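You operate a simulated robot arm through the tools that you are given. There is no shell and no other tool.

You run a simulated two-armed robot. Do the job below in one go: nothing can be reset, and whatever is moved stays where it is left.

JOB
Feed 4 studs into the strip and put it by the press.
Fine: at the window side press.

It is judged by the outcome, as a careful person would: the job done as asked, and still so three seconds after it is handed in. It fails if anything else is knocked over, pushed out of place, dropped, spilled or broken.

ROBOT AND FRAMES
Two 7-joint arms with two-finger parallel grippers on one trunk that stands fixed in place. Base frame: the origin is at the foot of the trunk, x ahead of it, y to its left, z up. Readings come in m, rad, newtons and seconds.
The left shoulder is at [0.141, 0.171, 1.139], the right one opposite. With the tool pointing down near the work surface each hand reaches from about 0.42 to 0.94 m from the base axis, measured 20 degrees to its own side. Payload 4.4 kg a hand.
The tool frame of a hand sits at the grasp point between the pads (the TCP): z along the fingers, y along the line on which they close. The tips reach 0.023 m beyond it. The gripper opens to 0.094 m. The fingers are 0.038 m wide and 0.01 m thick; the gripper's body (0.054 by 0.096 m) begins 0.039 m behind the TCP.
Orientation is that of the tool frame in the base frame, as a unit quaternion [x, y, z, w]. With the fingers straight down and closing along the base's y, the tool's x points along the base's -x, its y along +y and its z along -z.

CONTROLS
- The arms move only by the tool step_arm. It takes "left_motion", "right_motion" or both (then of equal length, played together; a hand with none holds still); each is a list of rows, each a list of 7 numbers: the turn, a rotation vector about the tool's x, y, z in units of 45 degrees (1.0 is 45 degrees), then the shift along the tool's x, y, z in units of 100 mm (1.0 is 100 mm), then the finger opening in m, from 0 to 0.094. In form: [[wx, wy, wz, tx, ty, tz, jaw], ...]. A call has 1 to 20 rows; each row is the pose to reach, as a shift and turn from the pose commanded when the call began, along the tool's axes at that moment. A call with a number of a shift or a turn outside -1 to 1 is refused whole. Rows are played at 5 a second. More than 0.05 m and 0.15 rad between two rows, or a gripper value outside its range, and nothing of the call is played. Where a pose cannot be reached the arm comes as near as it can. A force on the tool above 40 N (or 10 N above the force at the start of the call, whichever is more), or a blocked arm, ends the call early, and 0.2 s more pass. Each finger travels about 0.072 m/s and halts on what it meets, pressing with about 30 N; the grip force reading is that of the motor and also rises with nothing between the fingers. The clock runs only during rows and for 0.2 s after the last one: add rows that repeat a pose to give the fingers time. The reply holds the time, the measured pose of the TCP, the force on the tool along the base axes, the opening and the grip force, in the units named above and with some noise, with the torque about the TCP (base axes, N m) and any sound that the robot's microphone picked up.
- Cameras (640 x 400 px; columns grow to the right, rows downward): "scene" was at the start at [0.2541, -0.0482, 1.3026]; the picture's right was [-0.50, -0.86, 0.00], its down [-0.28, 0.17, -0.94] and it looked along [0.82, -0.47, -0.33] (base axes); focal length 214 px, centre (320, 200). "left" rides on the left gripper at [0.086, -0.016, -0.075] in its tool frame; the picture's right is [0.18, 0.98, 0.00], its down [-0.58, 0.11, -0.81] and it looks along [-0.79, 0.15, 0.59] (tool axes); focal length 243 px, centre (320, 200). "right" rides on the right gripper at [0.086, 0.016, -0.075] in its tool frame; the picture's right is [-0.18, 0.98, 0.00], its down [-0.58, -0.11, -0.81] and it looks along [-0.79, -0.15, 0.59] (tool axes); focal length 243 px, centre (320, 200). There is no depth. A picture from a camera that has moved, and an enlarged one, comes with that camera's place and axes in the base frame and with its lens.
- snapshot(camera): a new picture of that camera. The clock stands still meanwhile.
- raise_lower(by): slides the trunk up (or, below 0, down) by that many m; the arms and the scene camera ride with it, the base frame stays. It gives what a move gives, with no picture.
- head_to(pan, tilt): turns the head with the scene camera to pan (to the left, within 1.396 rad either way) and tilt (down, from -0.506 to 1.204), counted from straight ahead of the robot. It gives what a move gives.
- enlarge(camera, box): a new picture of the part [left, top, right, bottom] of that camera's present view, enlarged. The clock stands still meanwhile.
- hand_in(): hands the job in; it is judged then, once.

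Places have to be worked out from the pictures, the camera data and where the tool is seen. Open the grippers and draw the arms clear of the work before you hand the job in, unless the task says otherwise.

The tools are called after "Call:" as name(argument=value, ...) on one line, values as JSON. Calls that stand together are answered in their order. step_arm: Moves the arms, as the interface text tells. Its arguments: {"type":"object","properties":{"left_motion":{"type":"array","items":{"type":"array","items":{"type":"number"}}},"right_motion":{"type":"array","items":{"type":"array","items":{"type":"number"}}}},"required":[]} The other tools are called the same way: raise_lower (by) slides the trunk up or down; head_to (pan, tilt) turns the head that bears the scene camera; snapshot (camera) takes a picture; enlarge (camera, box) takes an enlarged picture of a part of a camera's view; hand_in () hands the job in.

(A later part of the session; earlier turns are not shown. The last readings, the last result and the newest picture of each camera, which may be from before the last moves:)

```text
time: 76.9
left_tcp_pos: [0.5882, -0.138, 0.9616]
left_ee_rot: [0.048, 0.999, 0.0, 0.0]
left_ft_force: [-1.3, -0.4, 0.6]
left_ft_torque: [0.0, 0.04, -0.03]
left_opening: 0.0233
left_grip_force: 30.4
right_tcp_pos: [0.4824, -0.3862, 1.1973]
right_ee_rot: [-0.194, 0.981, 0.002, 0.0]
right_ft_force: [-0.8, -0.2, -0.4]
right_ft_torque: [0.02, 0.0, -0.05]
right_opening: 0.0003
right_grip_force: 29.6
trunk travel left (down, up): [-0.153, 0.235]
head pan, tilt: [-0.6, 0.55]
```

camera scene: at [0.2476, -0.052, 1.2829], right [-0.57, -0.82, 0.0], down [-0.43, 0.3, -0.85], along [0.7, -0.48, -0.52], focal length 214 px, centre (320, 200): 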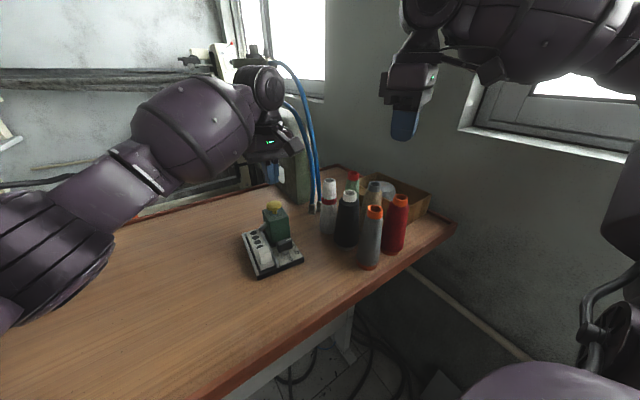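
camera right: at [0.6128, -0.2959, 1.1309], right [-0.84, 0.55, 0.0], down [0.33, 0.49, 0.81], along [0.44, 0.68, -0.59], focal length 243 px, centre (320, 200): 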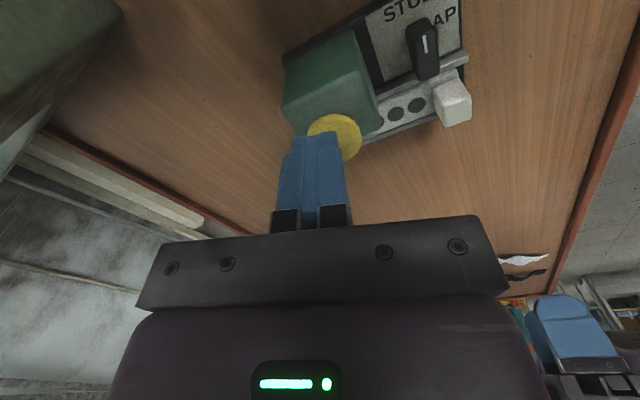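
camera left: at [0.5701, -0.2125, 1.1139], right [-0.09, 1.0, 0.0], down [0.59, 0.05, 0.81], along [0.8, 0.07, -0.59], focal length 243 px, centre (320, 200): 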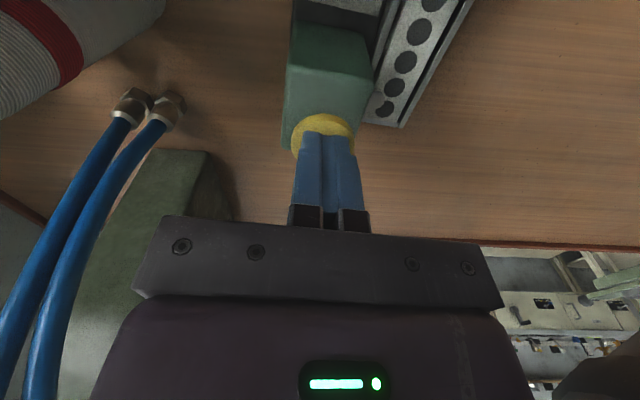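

Seated again. I release, rise, and return above the plunger for a look before pressing.

Call:
step_arm(left_motion=[[0, 0, 0, 0.005, 0, 0, 0.024], [0, 0, 0, 0.005, 0, 0, 0.034], [0, 0, 0, 0.005, 0, 0, 0.036], [0, 0, 0, 0.005, 0, -0.2, 0.036], [0, 0, 0, 0.005, 0, -0.5, 0.036], [0, 0, 0, 0.005, 0, -0.9, 0.036], [0, 0, 0, 0.005, 0, -1.0, 0.036]])

Call:
step_arm(left_motion=[[0, 0, 0, -0.25, -0.2, -0.2, 0.02], [0, 0, 0, -0.5, -0.4, -0.2, 0], [0, 0, 0, -0.77, -0.59, -0.2, 0], [0, 0, 0, -0.77, -0.59, -0.2, 0]])

Call:
enlarge(camera="left", box=[270, 0, 440, 130])

Call:
enlarge(camera="scene", box=[240, 195, 310, 285])

```text
time: 78.5
left_tcp_pos: [0.5872, -0.1382, 1.0617]
left_ee_rot: [0.048, 0.999, 0.0, 0.0]
left_ft_force: [0.1, 0.8, 0.2]
left_ft_torque: [-0.04, -0.01, 0.0]
left_opening: 0.0361
left_grip_force: 0.1
right_tcp_pos: [0.4824, -0.3864, 1.1965]
right_ee_rot: [-0.194, 0.981, 0.001, 0.001]
right_ft_force: [0.0, -0.4, -0.6]
right_ft_torque: [0.01, 0.01, 0.01]
right_opening: 0.0004
right_grip_force: 29.8
trunk travel left (down, up): [-0.153, 0.235]
head pan, tilt: [-0.6, 0.55]
```

```text
time: 79.5
left_tcp_pos: [0.6576, -0.2042, 1.0801]
left_ee_rot: [0.048, 0.999, 0.0, 0.0]
left_ft_force: [-0.3, 0.0, 0.1]
left_ft_torque: [0.0, 0.01, -0.01]
left_opening: 0.0
left_grip_force: 29.7
right_tcp_pos: [0.4823, -0.386, 1.1971]
right_ee_rot: [-0.194, 0.981, 0.003, 0.0]
right_ft_force: [-0.1, 0.1, -0.2]
right_ft_torque: [-0.01, 0.02, -0.02]
right_opening: 0.0
right_grip_force: 29.7
trunk travel left (down, up): [-0.153, 0.235]
head pan, tilt: [-0.6, 0.55]
```

```text
3.08 times, centred on (355, 65) of left
camera zoom: at [0.57, -0.2122, 1.1561], right [-0.09, 1.0, 0.0], down [0.59, 0.05, 0.81], along [0.8, 0.07, -0.59], focal length 746 px, centre (212, 615)
```

zoom: 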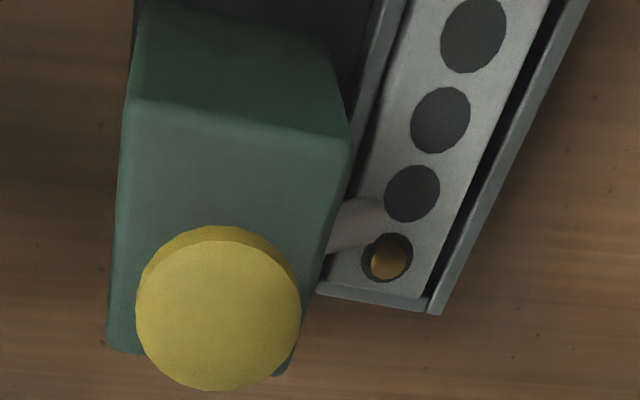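

```text
4.44 times, centred on (275, 240) of scene
camera zoom: at [0.2476, -0.052, 1.2829], right [-0.57, -0.82, 0.0], down [-0.43, 0.3, -0.85], along [0.7, -0.48, -0.52], focal length 953 px, centre (520, 22)
```

zoom: 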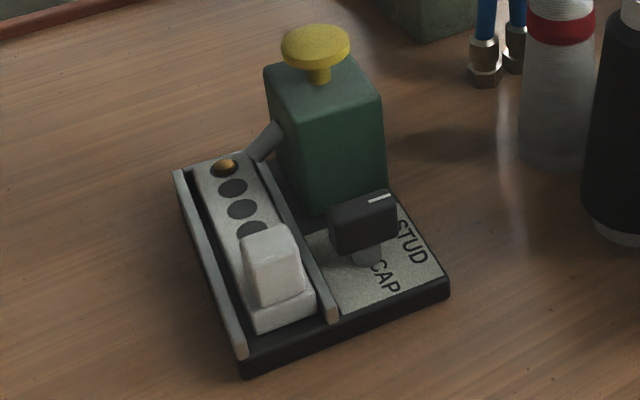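

The strip is fully seated again with the stud still in pocket one. I press the plunger a second time, to the same depth as before.

Call:
step_arm(left_motion=[[0, 0, 0, 0, 0, 0.2, 0], [0, 0, 0, 0, 0, 0.38, 0], [0, 0, 0, 0, 0, 0.46, 0], [0, 0, 0, 0, 0, 0.51, 0], [0, 0, 0, 0, 0, 0.545, 0], [0, 0, 0, 0, 0, 0.545, 0]])

Call:
enlarge(camera="scene", box=[240, 195, 310, 285])

```text
time: 80.9
left_tcp_pos: [0.6581, -0.204, 1.0271]
left_ee_rot: [0.049, 0.999, -0.001, 0.001]
left_ft_force: [1.1, -1.2, 3.6]
left_ft_torque: [-0.02, -0.01, -0.01]
left_opening: 0.0
left_grip_force: 30.1
right_tcp_pos: [0.4822, -0.3859, 1.1966]
right_ee_rot: [-0.193, 0.981, 0.001, -0.001]
right_ft_force: [-0.2, 0.6, -1.3]
right_ft_torque: [0.03, -0.03, 0.01]
right_opening: 0.0
right_grip_force: 29.4
trunk travel left (down, up): [-0.153, 0.235]
head pan, tilt: [-0.6, 0.55]
heard: click
```

```text
4.44 times, centred on (275, 240) of scene
camera zoom: at [0.2473, -0.0521, 1.283], right [-0.57, -0.82, 0.0], down [-0.43, 0.3, -0.85], along [0.7, -0.48, -0.52], focal length 953 px, centre (520, 22)
```

zoom: 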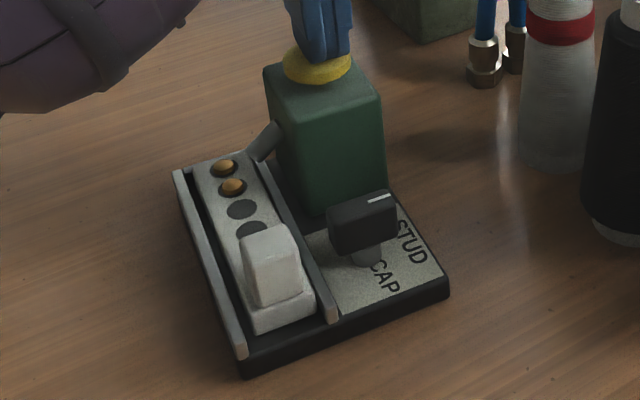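

The second stud went into pocket two by itself, so the feeder advances on its own. I lift fully and press a third time.

Call:
step_arm(left_motion=[[0, 0, 0, 0, 0, -0.1, 0], [0, 0, 0, 0, 0, -0.25, 0], [0, 0, 0, 0, 0, -0.25, 0], [0, 0, 0, 0, 0, -0.25, 0]])

Call:
step_arm(left_motion=[[0, 0, 0, 0, 0, 0.12, 0], [0, 0, 0, 0, 0, 0.18, 0], [0, 0, 0, 0, 0, 0.22, 0], [0, 0, 0, 0, 0, 0.25, 0], [0, 0, 0, 0, 0, 0.25, 0]])

Call:
enlarge(camera="scene", box=[240, 195, 310, 285])

```text
time: 81.9
left_tcp_pos: [0.6577, -0.2043, 1.0521]
left_ee_rot: [0.048, 0.999, 0.0, 0.0]
left_ft_force: [-0.7, -1.3, -0.4]
left_ft_torque: [0.01, 0.02, 0.0]
left_opening: 0.0
left_grip_force: 29.7
right_tcp_pos: [0.4821, -0.3855, 1.1961]
right_ee_rot: [-0.194, 0.981, 0.001, 0.0]
right_ft_force: [0.3, -0.5, 0.6]
right_ft_torque: [0.0, -0.01, 0.01]
right_opening: 0.0
right_grip_force: 30.5
trunk travel left (down, up): [-0.153, 0.235]
head pan, tilt: [-0.6, 0.55]
```

```text
time: 83.1
left_tcp_pos: [0.6574, -0.2055, 1.0277]
left_ee_rot: [0.048, 0.999, -0.001, -0.001]
left_ft_force: [0.8, 0.0, 2.8]
left_ft_torque: [0.01, 0.02, -0.03]
left_opening: 0.0002
left_grip_force: 29.9
right_tcp_pos: [0.4818, -0.3859, 1.1969]
right_ee_rot: [-0.194, 0.981, 0.001, 0.0]
right_ft_force: [-0.1, 0.9, 0.2]
right_ft_torque: [0.0, 0.03, -0.02]
right_opening: 0.0
right_grip_force: 30.3
trunk travel left (down, up): [-0.153, 0.235]
head pan, tilt: [-0.6, 0.55]
heard: click
```

```text
4.44 times, centred on (275, 240) of scene
camera zoom: at [0.2473, -0.0521, 1.283], right [-0.57, -0.82, 0.0], down [-0.43, 0.3, -0.85], along [0.7, -0.48, -0.52], focal length 953 px, centre (520, 22)
```

zoom: 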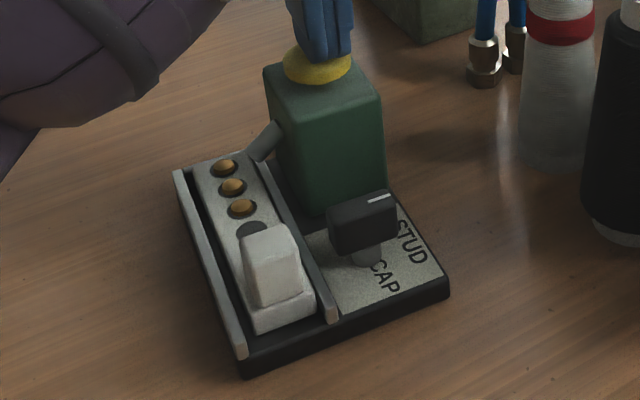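

Three studs are in place. I lift and press once more for the fourth.

Call:
step_arm(left_motion=[[0, 0, 0, 0, 0, -0.1, 0], [0, 0, 0, 0, 0, -0.25, 0], [0, 0, 0, 0, 0, -0.25, 0], [0, 0, 0, 0, 0, -0.25, 0]])

Call:
step_arm(left_motion=[[0, 0, 0, 0, 0, 0.12, 0], [0, 0, 0, 0, 0, 0.18, 0], [0, 0, 0, 0, 0, 0.22, 0], [0, 0, 0, 0, 0, 0.25, 0], [0, 0, 0, 0, 0, 0.25, 0]])

Call:
enlarge(camera="scene", box=[240, 195, 310, 285])

```text
time: 84.1
left_tcp_pos: [0.658, -0.2033, 1.0519]
left_ee_rot: [0.048, 0.999, 0.0, 0.0]
left_ft_force: [-0.3, 0.2, -0.7]
left_ft_torque: [-0.01, 0.0, 0.01]
left_opening: 0.0002
left_grip_force: 29.7
right_tcp_pos: [0.4819, -0.386, 1.1981]
right_ee_rot: [-0.194, 0.981, 0.002, 0.0]
right_ft_force: [-0.2, 0.5, 0.4]
right_ft_torque: [0.02, -0.02, -0.01]
right_opening: 0.0003
right_grip_force: 29.5
trunk travel left (down, up): [-0.153, 0.235]
head pan, tilt: [-0.6, 0.55]
```

```text
time: 85.3
left_tcp_pos: [0.658, -0.2054, 1.027]
left_ee_rot: [0.047, 0.999, 0.0, 0.0]
left_ft_force: [-0.7, 0.0, 3.3]
left_ft_torque: [0.02, -0.02, -0.04]
left_opening: 0.0001
left_grip_force: 29.9
right_tcp_pos: [0.482, -0.3865, 1.1971]
right_ee_rot: [-0.193, 0.981, 0.002, 0.0]
right_ft_force: [-0.1, 0.4, -0.1]
right_ft_torque: [0.02, -0.03, -0.02]
right_opening: 0.0
right_grip_force: 30.4
trunk travel left (down, up): [-0.153, 0.235]
head pan, tilt: [-0.6, 0.55]
heard: click
```

```text
4.44 times, centred on (275, 240) of scene
camera zoom: at [0.2472, -0.052, 1.2831], right [-0.57, -0.82, 0.0], down [-0.43, 0.3, -0.85], along [0.7, -0.48, -0.52], focal length 953 px, centre (520, 22)
```

zoom: 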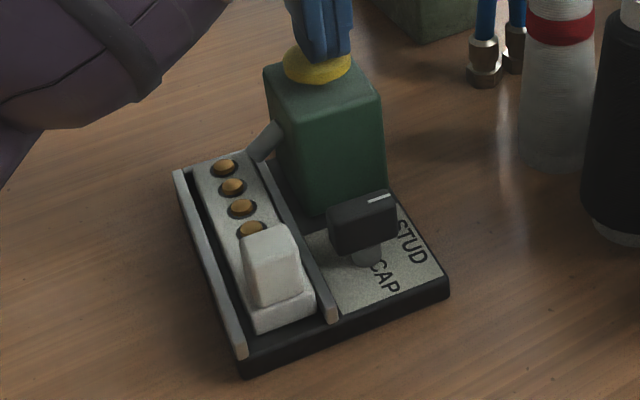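

Four clicks and four studs are in pockets 1–4. I rise, move back above the block and verify from above.

Call:
step_arm(left_motion=[[0, 0, 0, 0, 0, -0.15, 0], [0, 0, 0, 0, 0, -0.4, 0], [0, 0, 0, 0, 0, -0.55, 0], [0, 0, 0, 0.25, 0.2, -0.55, 0], [0, 0, 0, 0.5, 0.4, -0.55, 0], [0, 0, 0, 0.77, 0.6, -0.55, 0.02], [0, 0, 0, 0.77, 0.6, -0.4, 0.036], [0, 0, 0, 0.77, 0.6, -0.4, 0.036]])

Call:
enlarge(camera="left", box=[240, 0, 400, 200])

Call:
snapshot(camera="scene")

```text
time: 87.1
left_tcp_pos: [0.5865, -0.1366, 1.0671]
left_ee_rot: [0.048, 0.999, -0.001, 0.0]
left_ft_force: [-0.4, 0.0, -0.2]
left_ft_torque: [0.0, -0.01, 0.02]
left_opening: 0.0361
left_grip_force: 0.0
right_tcp_pos: [0.4825, -0.386, 1.1974]
right_ee_rot: [-0.193, 0.981, 0.002, 0.0]
right_ft_force: [-0.2, -0.2, 0.1]
right_ft_torque: [0.0, -0.01, 0.02]
right_opening: 0.0
right_grip_force: 30.2
trunk travel left (down, up): [-0.153, 0.235]
head pan, tilt: [-0.6, 0.55]
```

```text
2.00 times, centred on (320, 100) of left
camera zoom: at [0.4977, -0.1455, 1.1422], right [-0.09, 1.0, 0.0], down [0.59, 0.05, 0.81], along [0.8, 0.07, -0.59], focal length 485 px, centre (320, 400)
```

zoom: 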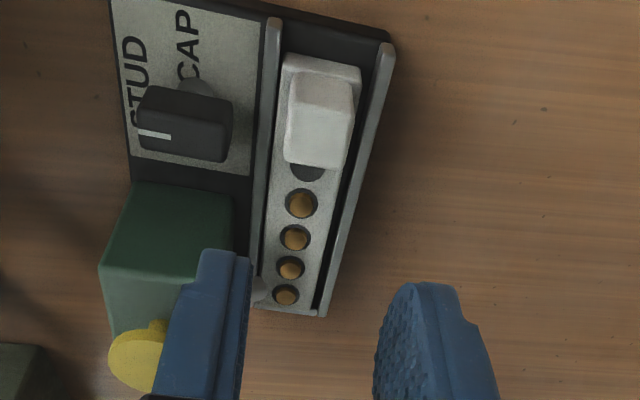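

```text
taken
camera scene: at [0.2469, -0.0521, 1.2832], right [-0.57, -0.82, 0.0], down [-0.43, 0.3, -0.85], along [0.7, -0.48, -0.52], focal length 214 px, centre (320, 200)
```

scene: 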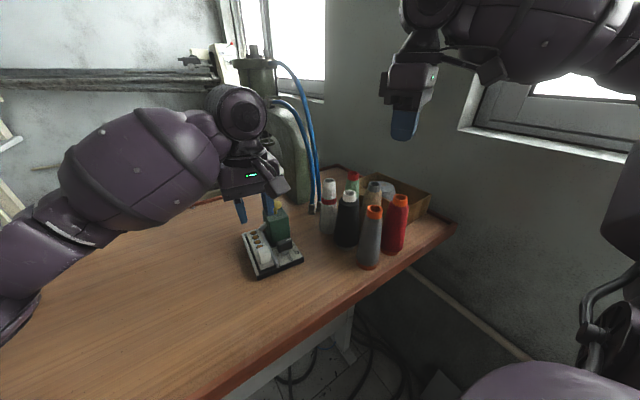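

All four studs sit in pockets 1–4 and the fifth is empty. I descend and grip the block again.

Call:
step_arm(left_motion=[[0, 0, 0, 0, -0.015, 0.3, 0.036], [0, 0, 0, 0, -0.015, 0.6, 0.036], [0, 0, 0, 0, -0.015, 0.85, 0.036], [0, 0, 0, 0, -0.015, 1.0, 0.036], [0, 0, 0, 0, -0.015, 1.0, 0.036]])

Call:
step_arm(left_motion=[[0, 0, 0, 0, 0, 0.055, 0.036], [0, 0, 0, 0, 0, 0.055, 0.03], [0, 0, 0, 0, 0, 0.055, 0.024], [0, 0, 0, 0, 0, 0.055, 0.018], [0, 0, 0, 0, 0, 0.055, 0.015], [0, 0, 0, 0, 0, 0.055, 0.015]])

Call:
enlarge(camera="left", box=[220, 60, 420, 240])

```text
time: 88.3
left_tcp_pos: [0.5867, -0.1391, 0.9675]
left_ee_rot: [0.048, 0.999, 0.0, 0.0]
left_ft_force: [-0.3, -0.2, -0.3]
left_ft_torque: [-0.03, 0.0, 0.01]
left_opening: 0.036
left_grip_force: 0.1
right_tcp_pos: [0.4816, -0.3862, 1.1976]
right_ee_rot: [-0.194, 0.981, 0.002, 0.0]
right_ft_force: [-0.7, -0.4, 0.5]
right_ft_torque: [0.0, -0.02, 0.01]
right_opening: 0.0002
right_grip_force: 29.7
trunk travel left (down, up): [-0.153, 0.235]
head pan, tilt: [-0.6, 0.55]
```

```text
time: 89.7
left_tcp_pos: [0.5865, -0.1392, 0.9612]
left_ee_rot: [0.048, 0.999, 0.0, 0.0]
left_ft_force: [-0.2, -0.2, -0.6]
left_ft_torque: [0.05, 0.04, 0.0]
left_opening: 0.0234
left_grip_force: 30.4
right_tcp_pos: [0.4825, -0.3866, 1.1965]
right_ee_rot: [-0.193, 0.981, 0.003, 0.0]
right_ft_force: [0.6, 0.1, 0.4]
right_ft_torque: [-0.01, -0.03, -0.05]
right_opening: 0.0
right_grip_force: 29.6
trunk travel left (down, up): [-0.153, 0.235]
head pan, tilt: [-0.6, 0.55]
```

```text
2.22 times, centred on (320, 150) of left
camera zoom: at [0.4982, -0.1469, 1.0363], right [-0.09, 1.0, 0.0], down [0.59, 0.05, 0.81], along [0.8, 0.07, -0.59], focal length 539 px, centre (320, 311)
```

zoom: 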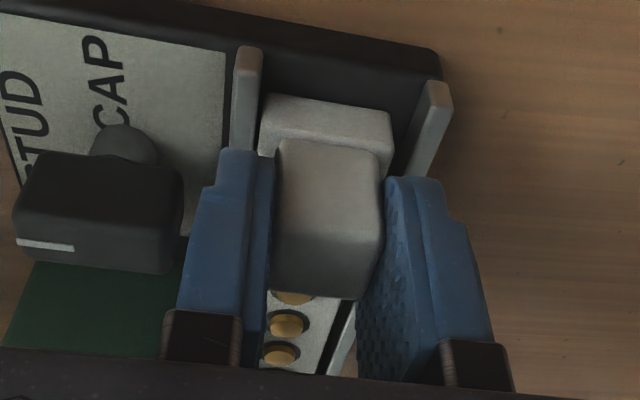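

Gripped. I draw the strip back 35 mm so its end clears the chute, then lift straight up.

Call:
step_arm(left_motion=[[0, 0, 0, 0.05, 0, 0, 0.015], [0, 0, 0, 0.12, 0, 0, 0.015], [0, 0, 0, 0.2, 0, 0, 0.015], [0, 0, 0, 0.28, 0, 0, 0.015], [0, 0, 0, 0.35, 0, 0, 0.015], [0, 0, 0, 0.35, 0, -0.08, 0.015], [0, 0, 0, 0.35, 0, -0.2, 0.015], [0, 0, 0, 0.35, 0, -0.4, 0.015], [0, 0, 0, 0.35, 0, -0.65, 0.015], [0, 0, 0, 0.35, 0, -0.9, 0.015], [0, 0, 0, 0.35, 0, -1.0, 0.015], [0, 0, 0, 0.35, 0, -1.0, 0.015]])

Call:
snapshot(camera="scene")

Call:
enlarge(camera="scene", box=[210, 160, 330, 285])

```text
time: 92.3
left_tcp_pos: [0.552, -0.1362, 1.0603]
left_ee_rot: [0.048, 0.999, 0.0, 0.0]
left_ft_force: [0.0, -0.2, -0.9]
left_ft_torque: [0.02, 0.03, 0.01]
left_opening: 0.0233
left_grip_force: 30.0
right_tcp_pos: [0.4823, -0.3866, 1.1968]
right_ee_rot: [-0.193, 0.981, 0.002, -0.001]
right_ft_force: [0.8, 1.0, 0.1]
right_ft_torque: [0.0, 0.0, 0.01]
right_opening: 0.0
right_grip_force: 30.1
trunk travel left (down, up): [-0.153, 0.235]
head pan, tilt: [-0.6, 0.55]
```

```text
taken
camera scene: at [0.2477, -0.0522, 1.2829], right [-0.57, -0.82, 0.0], down [-0.43, 0.3, -0.85], along [0.7, -0.48, -0.52], focal length 214 px, centre (320, 200)
```

scene: 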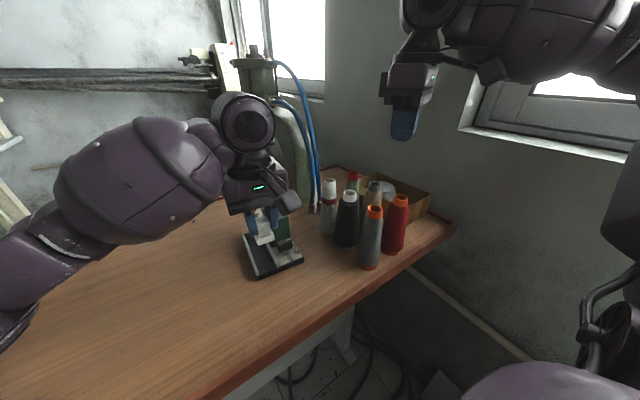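

```text
3.20 times, centred on (270, 222) of scene
camera zoom: at [0.2477, -0.0522, 1.2829], right [-0.57, -0.82, 0.0], down [-0.43, 0.3, -0.85], along [0.7, -0.48, -0.52], focal length 686 px, centre (480, 128)
```

zoom: 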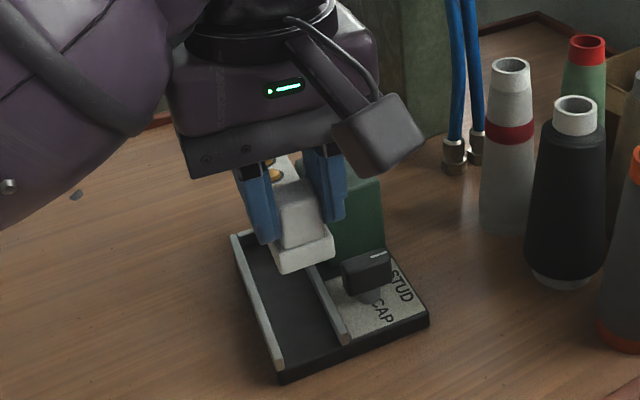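

The strip with its studs is lifted clear. The press's near-left foot corner is at about (0.78, -0.325), with hoses near (0.71, -0.34). I'll set the strip beside its left flank around (0.755, -0.257). First I rise further, then move slowly.

Call:
step_arm(left_motion=[[0, 0, 0, 0, 0, -0.2, 0.015], [0, 0, 0, 0, 0, -0.4, 0.015], [0, 0, 0, 0, 0, -0.6, 0.015], [0, 0, 0, -0.15, -0.07, -0.6, 0.015], [0, 0, 0, -0.35, -0.16, -0.6, 0.015], [0, 0, 0, -0.55, -0.26, -0.6, 0.015], [0, 0, 0, -0.75, -0.35, -0.6, 0.015], [0, 0, 0, -0.9, -0.42, -0.6, 0.015], [0, 0, 0, -0.95, -0.45, -0.6, 0.015], [0, 0, 0, -0.95, -0.45, -0.6, 0.015]])

Call:
snapshot(camera="scene")

Call:
snapshot(camera="left")

```text
time: 94.5
left_tcp_pos: [0.6424, -0.1897, 1.1202]
left_ee_rot: [0.048, 0.999, -0.001, 0.0]
left_ft_force: [0.2, -0.7, -0.9]
left_ft_torque: [0.02, 0.07, -0.01]
left_opening: 0.0233
left_grip_force: 30.0
right_tcp_pos: [0.4822, -0.3862, 1.1966]
right_ee_rot: [-0.193, 0.981, 0.001, -0.001]
right_ft_force: [0.3, 0.1, 0.5]
right_ft_torque: [0.01, -0.02, 0.02]
right_opening: 0.0
right_grip_force: 29.4
trunk travel left (down, up): [-0.153, 0.235]
head pan, tilt: [-0.6, 0.55]
```

```text
taken
camera scene: at [0.2475, -0.0522, 1.283], right [-0.57, -0.82, 0.0], down [-0.43, 0.3, -0.85], along [0.7, -0.48, -0.52], focal length 214 px, centre (320, 200)
```

scene: 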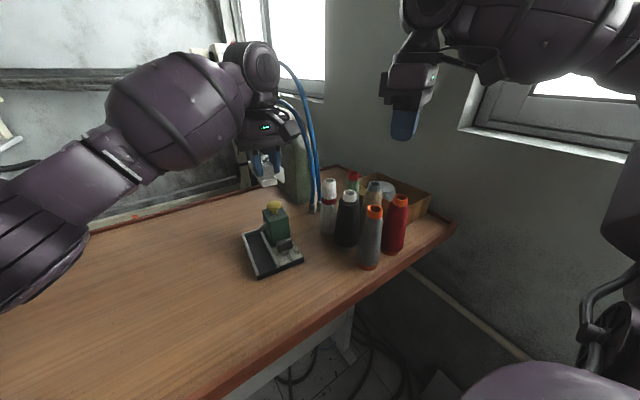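

```text
taken
camera left: at [0.554, -0.1978, 1.1963], right [-0.09, 1.0, 0.0], down [0.59, 0.05, 0.81], along [0.8, 0.07, -0.59], focal length 243 px, centre (320, 200)
```

left: 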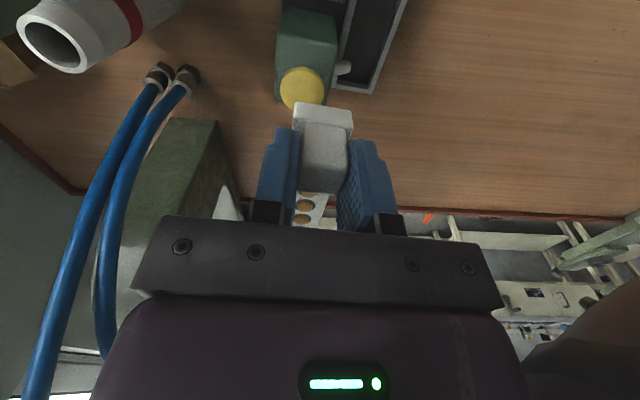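

On course and level. I continue at this height toward the press flank.

Call:
step_arm(left_motion=[[0, 0, 0, -0.15, -0.07, 0, 0.015], [0, 0, 0, -0.35, -0.17, 0, 0.015], [0, 0, 0, -0.55, -0.26, 0, 0.015], [0, 0, 0, -0.75, -0.35, 0, 0.015], [0, 0, 0, -0.9, -0.43, 0, 0.015], [0, 0, 0, -0.95, -0.45, 0, 0.015], [0, 0, 0, -0.95, -0.45, 0, 0.015]])

Call:
snapshot(camera="left")

Call:
enlarge(camera="scene", box=[210, 110, 350, 250])

```text
time: 95.6
left_tcp_pos: [0.7666, -0.1297, 1.0186]
left_ee_rot: [-0.037, 0.996, -0.006, -0.085]
left_ft_force: [0.0, 0.5, -0.9]
left_ft_torque: [0.02, 0.04, -0.03]
left_opening: 0.0231
left_grip_force: 30.0
left hand out of reach, approached as far as the arm can: row 4, 5
right_tcp_pos: [0.4818, -0.3852, 1.1972]
right_ee_rot: [-0.193, 0.981, 0.001, 0.0]
right_ft_force: [-1.3, -0.7, 0.3]
right_ft_torque: [0.01, -0.01, 0.0]
right_opening: 0.0
right_grip_force: 29.5
trunk travel left (down, up): [-0.153, 0.235]
head pan, tilt: [-0.6, 0.55]
stopped in row 5 (left hand): the arm was blocked; the commanded pose is now the measured one
```

```text
taken
camera left: at [0.6948, -0.1513, 1.1077], right [-0.25, 0.97, 0.03], down [0.7, 0.17, 0.7], along [0.67, 0.19, -0.72], focal length 243 px, centre (320, 200)
```

left: 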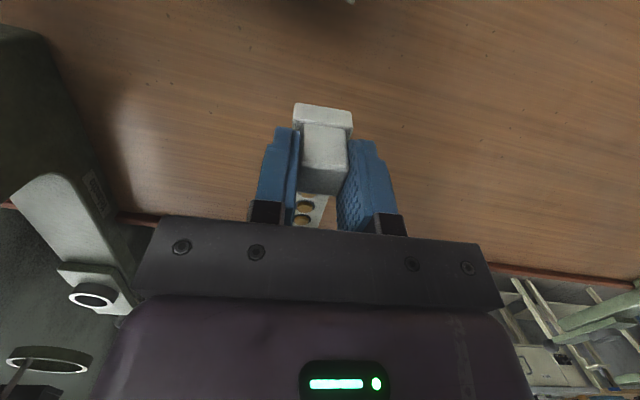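

```text
2.86 times, centred on (280, 180) of scene
camera zoom: at [0.2473, -0.0518, 1.283], right [-0.57, -0.82, 0.0], down [-0.43, 0.3, -0.85], along [0.7, -0.48, -0.52], focal length 613 px, centre (434, 257)
```

zoom: 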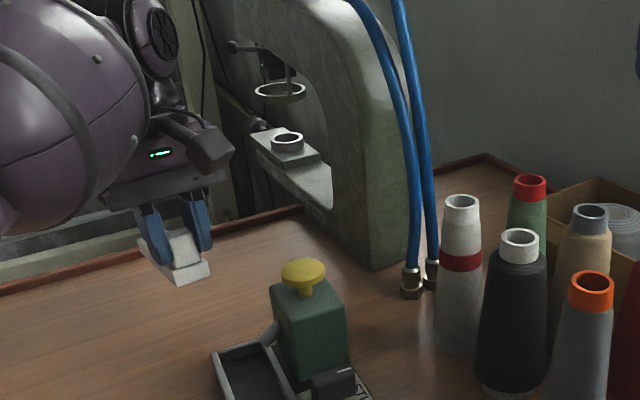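

The arm hit its reach limit at that height and swung to the left, tilting about 10° nose-down. The strip is still held and studs are visible. I level it gently and back off.

Call:
step_arm(left_motion=[[0, -0.04, 0.03, 0.1, 0, -0.07, 0.015], [0, -0.09, 0.07, 0.3, 0.02, -0.15, 0.015], [0, -0.14, 0.11, 0.5, 0.03, -0.23, 0.015], [0, -0.19, 0.15, 0.7, 0.05, -0.3, 0.015], [0, -0.217, 0.2, 0.87, 0.057, -0.358, 0.015], [0, -0.217, 0.2, 0.87, 0.057, -0.358, 0.015]])

Call:
snapshot(camera="left")

Call:
snapshot(camera="scene")

```text
time: 97.0
left_tcp_pos: [0.684, -0.1355, 1.0734]
left_ee_rot: [0.048, 0.999, -0.01, 0.005]
left_ft_force: [0.2, 0.6, -1.0]
left_ft_torque: [0.01, 0.07, 0.02]
left_opening: 0.0234
left_grip_force: 30.2
right_tcp_pos: [0.4825, -0.3856, 1.1968]
right_ee_rot: [-0.193, 0.981, 0.002, -0.001]
right_ft_force: [0.7, -0.6, -0.6]
right_ft_torque: [-0.03, 0.0, 0.03]
right_opening: 0.0
right_grip_force: 30.4
trunk travel left (down, up): [-0.153, 0.235]
head pan, tilt: [-0.6, 0.55]
```

```text
taken
camera left: at [0.5955, -0.143, 1.1467], right [-0.09, 1.0, -0.02], down [0.58, 0.07, 0.81], along [0.81, 0.06, -0.59], focal length 243 px, centre (320, 200)
```

left: 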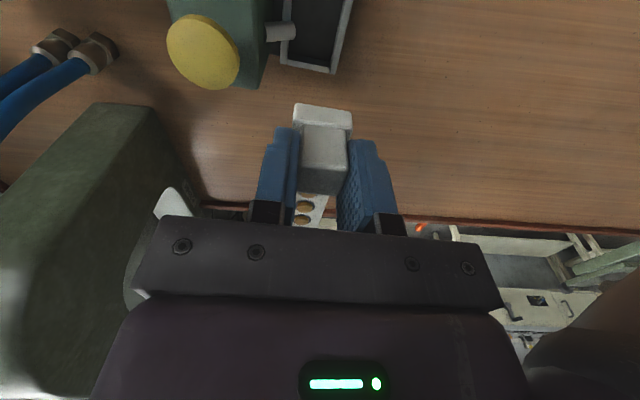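

```text
taken
camera scene: at [0.2478, -0.0523, 1.2828], right [-0.57, -0.82, 0.0], down [-0.43, 0.3, -0.85], along [0.7, -0.48, -0.52], focal length 214 px, centre (320, 200)
```

scene: 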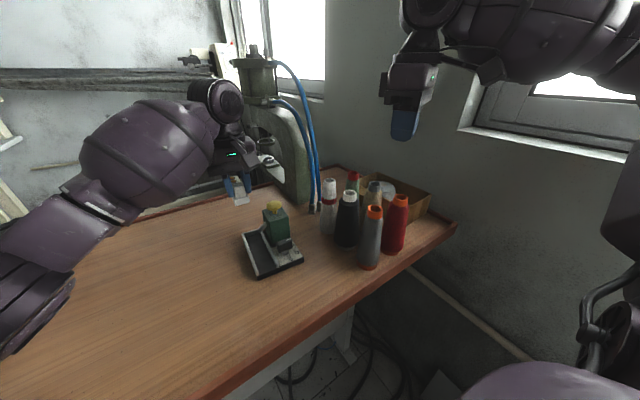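

Leveled. I check the strip's studs and scan the table for any dropped ones.

Call:
enlarge(camera="scene", box=[215, 160, 265, 215])

Call:
enlarge(camera="left", box=[280, 180, 350, 235])

Call:
enlarge(camera="left", box=[150, 0, 640, 210])

```text
7.27 times, centred on (240, 188) of scene
camera zoom: at [0.2478, -0.0523, 1.2828], right [-0.57, -0.82, 0.0], down [-0.43, 0.3, -0.85], along [0.7, -0.48, -0.52], focal length 1560 px, centre (902, 291)
```

zoom: 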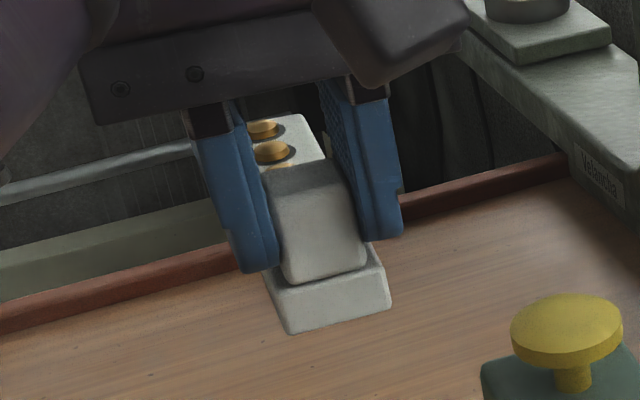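

```text
7.27 times, centred on (315, 208) of left
camera zoom: at [0.5955, -0.143, 1.1467], right [-0.09, 1.0, -0.02], down [0.58, 0.07, 0.81], along [0.81, 0.06, -0.59], focal length 1764 px, centre (356, 146)
```

zoom: 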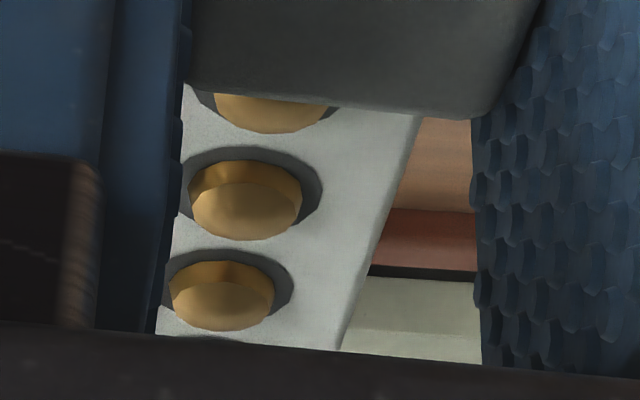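

```text
1.31 times, centred on (395, 105) of left
camera zoom: at [0.5955, -0.143, 1.1467], right [-0.09, 1.0, -0.02], down [0.58, 0.07, 0.81], along [0.81, 0.06, -0.59], focal length 317 px, centre (222, 324)
```

zoom: 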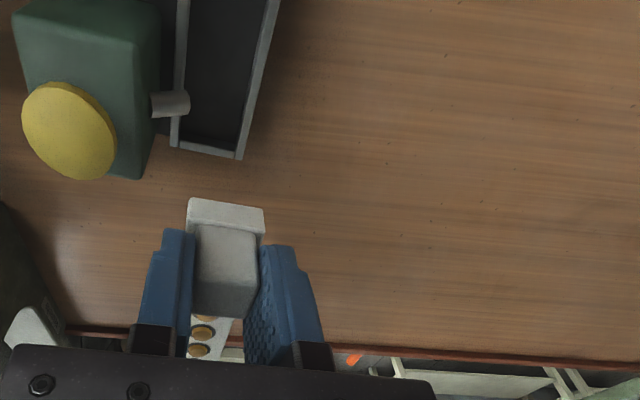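

All visible studs sit snugly recessed and nothing is on the table. Lowering the trunk moves the shoulders forward and gives more reach, so I raise both hands a little and then lower the trunk by 70 mm.

Call:
step_arm(left_motion=[[0, 0, 0, 0, 0, -0.15, 0.015], [0, 0, 0, 0, 0, -0.3, 0.015], [0, 0, 0, 0, 0, -0.4, 0.015], [0, 0, 0, 0, 0, -0.4, 0.015]], right_motion=[[0, 0, 0, 0, 0, -0.2, 0], [0, 0, 0, 0, 0, -0.5, 0], [0, 0, 0, 0, 0, -0.8, 0], [0, 0, 0, 0, 0, -0.8, 0]])

Call:
raise_lower(by=-0.07)

Call:
snapshot(camera="scene")

```text
time: 98.0
left_tcp_pos: [0.684, -0.1352, 1.1129]
left_ee_rot: [0.047, 0.999, -0.01, 0.004]
left_ft_force: [-1.2, 0.6, -1.5]
left_ft_torque: [0.04, 0.03, -0.01]
left_opening: 0.0235
left_grip_force: 29.4
right_tcp_pos: [0.4814, -0.3857, 1.277]
right_ee_rot: [-0.193, 0.981, 0.002, -0.001]
right_ft_force: [0.6, 0.0, 0.2]
right_ft_torque: [0.01, -0.01, 0.01]
right_opening: 0.0002
right_grip_force: 29.7
trunk travel left (down, up): [-0.153, 0.235]
head pan, tilt: [-0.6, 0.55]
```

```text
time: 99.1
left_tcp_pos: [0.6808, -0.1348, 1.0483]
left_ee_rot: [0.048, 0.999, -0.01, 0.007]
left_ft_force: [0.3, 0.5, 0.4]
left_ft_torque: [0.02, 0.0, 0.02]
left_opening: 0.0232
left_grip_force: 29.7
right_tcp_pos: [0.5284, -0.3865, 1.1584]
right_ee_rot: [-0.192, 0.979, 0.015, -0.07]
right_ft_force: [0.0, -0.2, 0.5]
right_ft_torque: [-0.02, -0.04, 0.0]
right_opening: 0.0001
right_grip_force: 29.8
trunk travel left (down, up): [-0.083, 0.305]
head pan, tilt: [-0.6, 0.55]
```

```text
taken
camera scene: at [0.3162, -0.0518, 1.1978], right [-0.57, -0.82, 0.0], down [-0.43, 0.3, -0.85], along [0.7, -0.48, -0.52], focal length 214 px, centre (320, 200)
```

scene: 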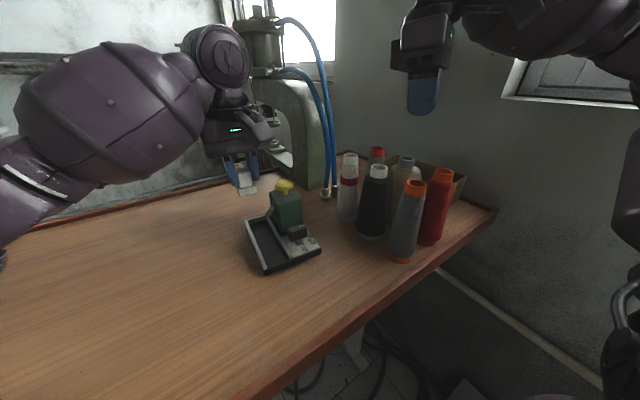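

The left hand kept its pose and is well within reach now. I move first to x≈0.75 past the dispenser, trimming the slight roll.

Call:
step_arm(left_motion=[[-0.013, 0.009, 0, -0.15, 0.0, 0.05, 0.015], [-0.026, 0.018, 0, -0.3, 0.01, 0.1, 0.015], [-0.026, 0.018, 0, -0.45, 0.01, 0.15, 0.015], [-0.026, 0.018, 0, -0.6, 0.02, 0.15, 0.015], [-0.026, 0.018, 0, -0.7, 0.02, 0.15, 0.015], [-0.026, 0.018, 0, -0.7, 0.02, 0.15, 0.015]])

Call:
snapshot(camera="left")

```text
time: 100.5
left_tcp_pos: [0.754, -0.1391, 1.0281]
left_ee_rot: [0.046, 0.999, 0.0, -0.001]
left_ft_force: [-0.3, -0.7, -0.2]
left_ft_torque: [0.0, 0.03, 0.0]
left_opening: 0.0233
left_grip_force: 30.4
right_tcp_pos: [0.5306, -0.3861, 1.1553]
right_ee_rot: [-0.193, 0.978, 0.016, -0.073]
right_ft_force: [-0.2, 0.5, -0.1]
right_ft_torque: [-0.02, 0.01, 0.04]
right_opening: 0.0
right_grip_force: 30.1
trunk travel left (down, up): [-0.083, 0.305]
head pan, tilt: [-0.6, 0.55]
```

```text
taken
camera left: at [0.666, -0.1482, 1.1039], right [-0.09, 1.0, 0.0], down [0.59, 0.05, 0.8], along [0.8, 0.07, -0.59], focal length 243 px, centre (320, 200)
```

left: 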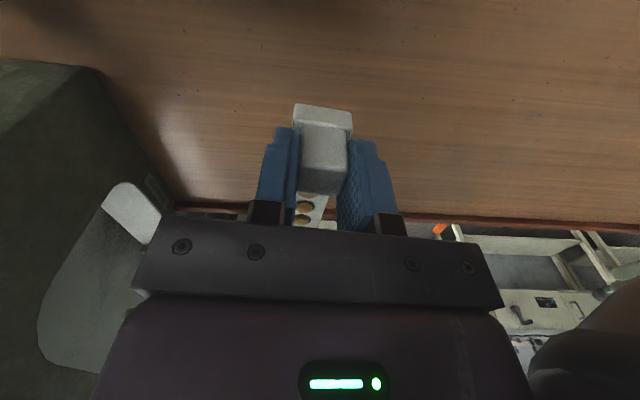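

No limits hit. I slide toward the press in small steps, watching the reach flags.

Call:
step_arm(left_motion=[[0, 0, 0, -0.02, -0.12, 0.05, 0.015], [0, 0, 0, -0.04, -0.25, 0.1, 0.015], [0, 0, 0, -0.05, -0.4, 0.15, 0.015], [0, 0, 0, -0.07, -0.55, 0.2, 0.015], [0, 0, 0, -0.085, -0.7, 0.25, 0.015], [0, 0, 0, -0.085, -0.7, 0.25, 0.015]])

Call:
snapshot(camera="left")

Call:
snapshot(camera="scene")

```text
time: 102.1
left_tcp_pos: [0.7873, -0.1601, 0.9708]
left_ee_rot: [0.004, 1.0, 0.008, -0.023]
left_ft_force: [1.4, 0.4, -0.3]
left_ft_torque: [-0.03, 0.04, 0.0]
left_opening: 0.0235
left_grip_force: 29.7
right_tcp_pos: [0.531, -0.386, 1.1541]
right_ee_rot: [-0.193, 0.978, 0.016, -0.072]
right_ft_force: [0.3, 0.6, -0.3]
right_ft_torque: [-0.02, 0.05, -0.03]
right_opening: 0.0
right_grip_force: 30.0
trunk travel left (down, up): [-0.083, 0.305]
head pan, tilt: [-0.6, 0.55]
stopped in row 6 (left hand): the arm was blocked; the commanded pose is now the measured one
```

```text
taken
camera left: at [0.7049, -0.1782, 1.05], right [-0.18, 0.98, 0.02], down [0.62, 0.09, 0.78], along [0.76, 0.15, -0.63], focal length 243 px, centre (320, 200)
```

left: 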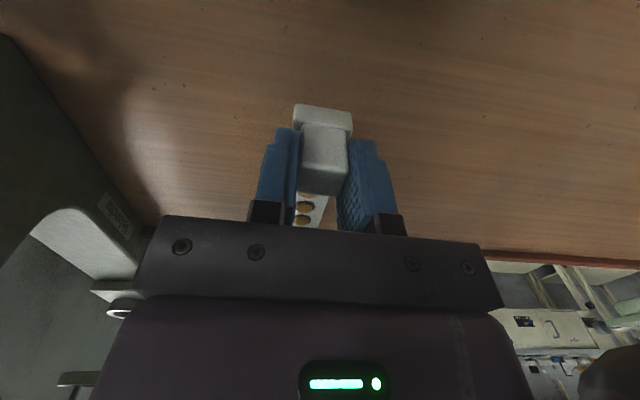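

```text
taken
camera scene: at [0.3194, -0.0513, 1.1962], right [-0.57, -0.82, 0.0], down [-0.43, 0.29, -0.85], along [0.7, -0.48, -0.52], focal length 214 px, centre (320, 200)
```

scene: 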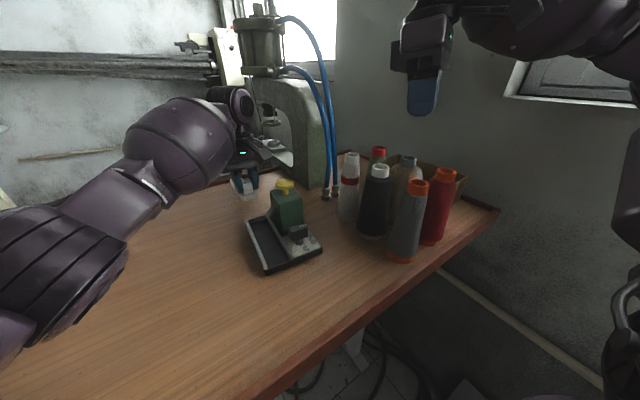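

The arm again lost tracking near there, apparently because I keep the hand yaw fixed while the forearm swings right. I level it, then turn the hand clockwise with the forearm (about -35° yaw), which would also point the strip toward the press.

Call:
step_arm(left_motion=[[0.005, -0.015, 0, 0.08, 0, -0.08, 0.015], [0.01, -0.03, 0, 0.16, 0, -0.15, 0.015], [0.02, -0.045, 0, 0.24, 0, -0.22, 0.015], [0.02, -0.0587, 0, 0.314, 0, -0.286, 0.015], [0.02, -0.0587, 0, 0.314, 0, -0.286, 0.015]])

Call:
step_arm(left_motion=[[0, 0, 0.12, 0, 0, 0, 0.015], [0, 0, 0.25, 0, 0, 0, 0.015], [0, 0, 0.38, 0, 0, 0, 0.015], [0, 0, 0.5, 0, 0, 0, 0.015], [0, 0, 0.62, 0, 0, 0, 0.015], [0, 0, 0.75, 0, 0, 0, 0.015], [0, 0, 0.75, 0, 0, 0, 0.015]])

Call:
snapshot(camera="left")

Call:
snapshot(camera="scene")

```text
time: 103.3
left_tcp_pos: [0.7522, -0.1702, 1.0073]
left_ee_rot: [0.01, 1.0, -0.002, 0.003]
left_ft_force: [0.5, 0.0, -0.8]
left_ft_torque: [0.0, -0.02, -0.02]
left_opening: 0.0235
left_grip_force: 30.0
right_tcp_pos: [0.5302, -0.3874, 1.1558]
right_ee_rot: [-0.192, 0.979, 0.016, -0.072]
right_ft_force: [0.8, 0.4, -0.2]
right_ft_torque: [0.0, 0.01, -0.04]
right_opening: 0.0
right_grip_force: 29.9
trunk travel left (down, up): [-0.083, 0.305]
head pan, tilt: [-0.6, 0.55]
```

```text
time: 104.9
left_tcp_pos: [0.7537, -0.1684, 1.0051]
left_ee_rot: [0.3, 0.954, -0.002, 0.003]
left_ft_force: [0.1, 0.4, -0.5]
left_ft_torque: [-0.01, 0.02, -0.03]
left_opening: 0.0237
left_grip_force: 30.3
right_tcp_pos: [0.5304, -0.3872, 1.1559]
right_ee_rot: [-0.192, 0.979, 0.016, -0.072]
right_ft_force: [0.1, -0.4, -0.5]
right_ft_torque: [-0.02, 0.0, 0.0]
right_opening: 0.0
right_grip_force: 30.0
trunk travel left (down, up): [-0.083, 0.305]
head pan, tilt: [-0.6, 0.55]
```

```text
taken
camera left: at [0.6719, -0.1327, 1.0815], right [0.41, 0.91, 0.0], down [0.54, -0.24, 0.81], along [0.74, -0.34, -0.59], focal length 243 px, centre (320, 200)
```

left: 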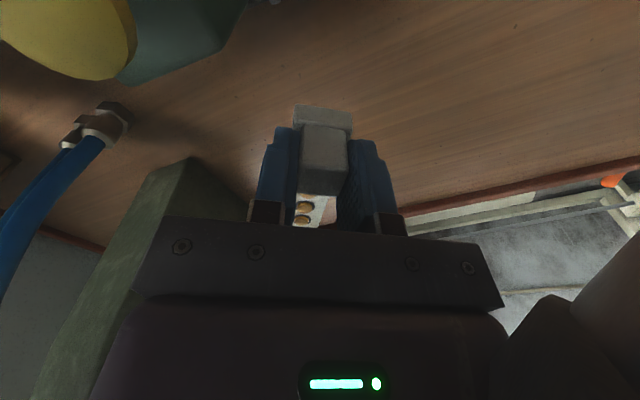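

```text
taken
camera scene: at [0.3185, -0.0522, 1.1966], right [-0.57, -0.82, 0.0], down [-0.43, 0.3, -0.85], along [0.7, -0.48, -0.52], focal length 214 px, centre (320, 200)
```

scene: 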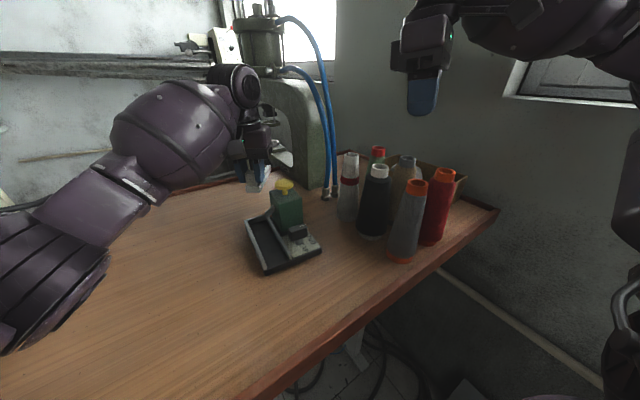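

Turning worked with no complaint, yaw -35°. The strip's far end is now ~8 cm from the press flank. I advance along the strip direction in small steps toward (0.79, -0.20), which also keeps the hand camera clear of the plunger.

Call:
step_arm(left_motion=[[0, 0, 0, -0.08, 0, 0.03, 0.015], [0, 0, 0, -0.16, -0.01, 0.06, 0.015], [0, 0, 0, -0.24, -0.02, 0.1, 0.015], [0, 0, 0, -0.32, -0.03, 0.13, 0.015], [0, 0, 0, -0.32, -0.03, 0.13, 0.015]])

Call:
snapshot(camera="left")

Call:
enlarge(camera="scene", box=[190, 60, 360, 280])

```text
time: 106.3
left_tcp_pos: [0.795, -0.1598, 0.9671]
left_ee_rot: [0.275, 0.961, -0.001, -0.017]
left_ft_force: [-0.2, 0.0, -1.4]
left_ft_torque: [0.0, 0.04, 0.0]
left_opening: 0.0235
left_grip_force: 29.9
right_tcp_pos: [0.5304, -0.385, 1.1545]
right_ee_rot: [-0.192, 0.979, 0.016, -0.072]
right_ft_force: [-0.4, -0.4, 0.2]
right_ft_torque: [0.0, 0.01, -0.01]
right_opening: 0.0
right_grip_force: 29.7
trunk travel left (down, up): [-0.083, 0.305]
head pan, tilt: [-0.6, 0.55]
stopped in row 5 (left hand): the arm was blocked; the commanded pose is now the measured one
```

```text
taken
camera left: at [0.715, -0.1281, 1.045], right [0.36, 0.93, 0.0], down [0.58, -0.22, 0.79], along [0.73, -0.29, -0.62], focal length 243 px, centre (320, 200)
```

left: 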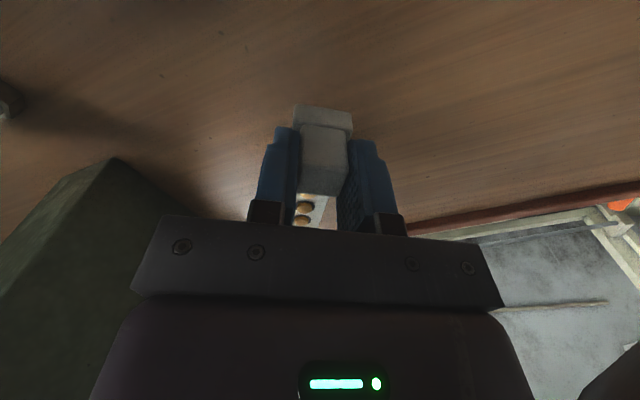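

```text
1.82 times, centred on (275, 170) of scene
camera zoom: at [0.3193, -0.0515, 1.1963], right [-0.57, -0.82, 0.0], down [-0.43, 0.29, -0.85], along [0.7, -0.48, -0.52], focal length 390 px, centre (402, 254)
```

zoom: 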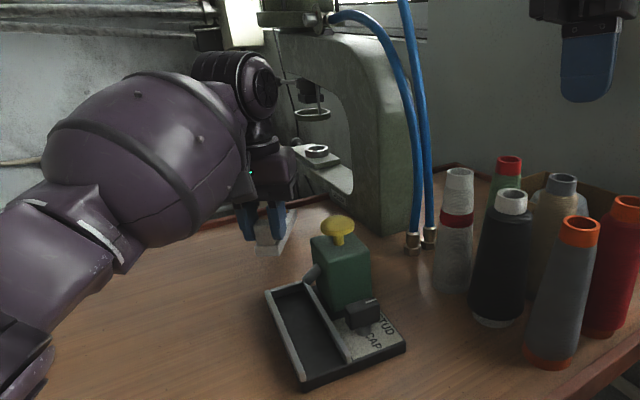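

Stretched limit again, so the arm is at full extension there. I back off to the stable spot, level, and instead turn the strip further (to about -60°) so its stud end points at the press.

Call:
step_arm(left_motion=[[-0.004, -0.01, 0, 0.08, -0.06, -0.09, 0.015], [-0.008, -0.02, 0, 0.16, -0.12, -0.18, 0.015], [-0.012, -0.03, 0, 0.24, -0.19, -0.27, 0.015], [-0.014, -0.041, 0, 0.31, -0.25, -0.36, 0.015], [-0.014, -0.041, 0, 0.31, -0.25, -0.36, 0.015]])

Call:
step_arm(left_motion=[[0, 0, 0.12, 0, 0, 0, 0.015], [0, 0, 0.25, 0, 0, 0, 0.015], [0, 0, 0.38, 0, 0, 0, 0.015], [0, 0, 0.5, 0, 0, 0, 0.015], [0, 0, 0.6, 0, 0, 0, 0.015], [0, 0, 0.6, 0, 0, 0, 0.015]])

Call:
snapshot(camera="left")

Call:
enlarge(camera="scene", box=[190, 60, 360, 280])

```text
time: 107.5
left_tcp_pos: [0.7528, -0.171, 1.0092]
left_ee_rot: [0.28, 0.96, -0.001, 0.005]
left_ft_force: [0.2, 0.3, -0.5]
left_ft_torque: [0.02, 0.0, -0.02]
left_opening: 0.0233
left_grip_force: 29.8
right_tcp_pos: [0.5302, -0.3872, 1.1554]
right_ee_rot: [-0.192, 0.979, 0.015, -0.072]
right_ft_force: [0.3, -0.7, -0.6]
right_ft_torque: [0.0, 0.05, -0.02]
right_opening: 0.0
right_grip_force: 30.5
trunk travel left (down, up): [-0.083, 0.305]
head pan, tilt: [-0.6, 0.55]
```

```text
time: 108.9
left_tcp_pos: [0.7523, -0.1719, 1.0089]
left_ee_rot: [0.498, 0.867, 0.0, 0.004]
left_ft_force: [0.6, -0.4, -1.1]
left_ft_torque: [0.03, 0.0, 0.0]
left_opening: 0.0234
left_grip_force: 29.8
right_tcp_pos: [0.5308, -0.3862, 1.1544]
right_ee_rot: [-0.193, 0.978, 0.016, -0.072]
right_ft_force: [-0.4, -0.2, 0.5]
right_ft_torque: [-0.02, 0.01, -0.02]
right_opening: 0.0001
right_grip_force: 30.0
trunk travel left (down, up): [-0.083, 0.305]
head pan, tilt: [-0.6, 0.55]
```

```text
taken
camera left: at [0.6933, -0.1045, 1.0833], right [0.76, 0.66, 0.0], down [0.38, -0.44, 0.81], along [0.53, -0.61, -0.59], focal length 243 px, centre (320, 200)
```

left: 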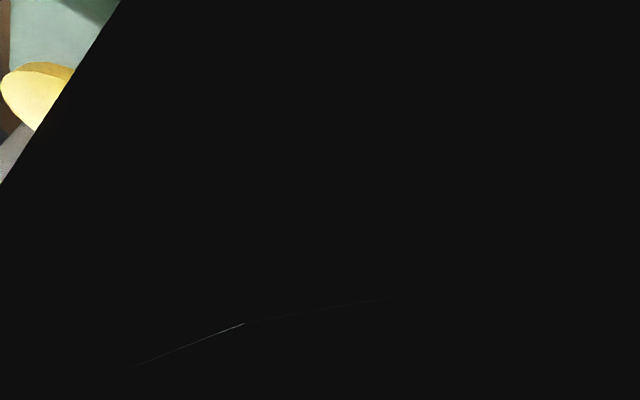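

```text
1.82 times, centred on (275, 170) of scene
camera zoom: at [0.3185, -0.0522, 1.1966], right [-0.57, -0.82, 0.0], down [-0.43, 0.3, -0.85], along [0.7, -0.48, -0.52], focal length 390 px, centre (402, 254)
```

zoom: 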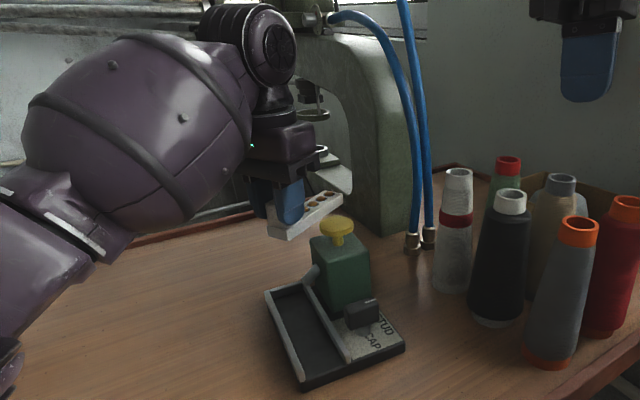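

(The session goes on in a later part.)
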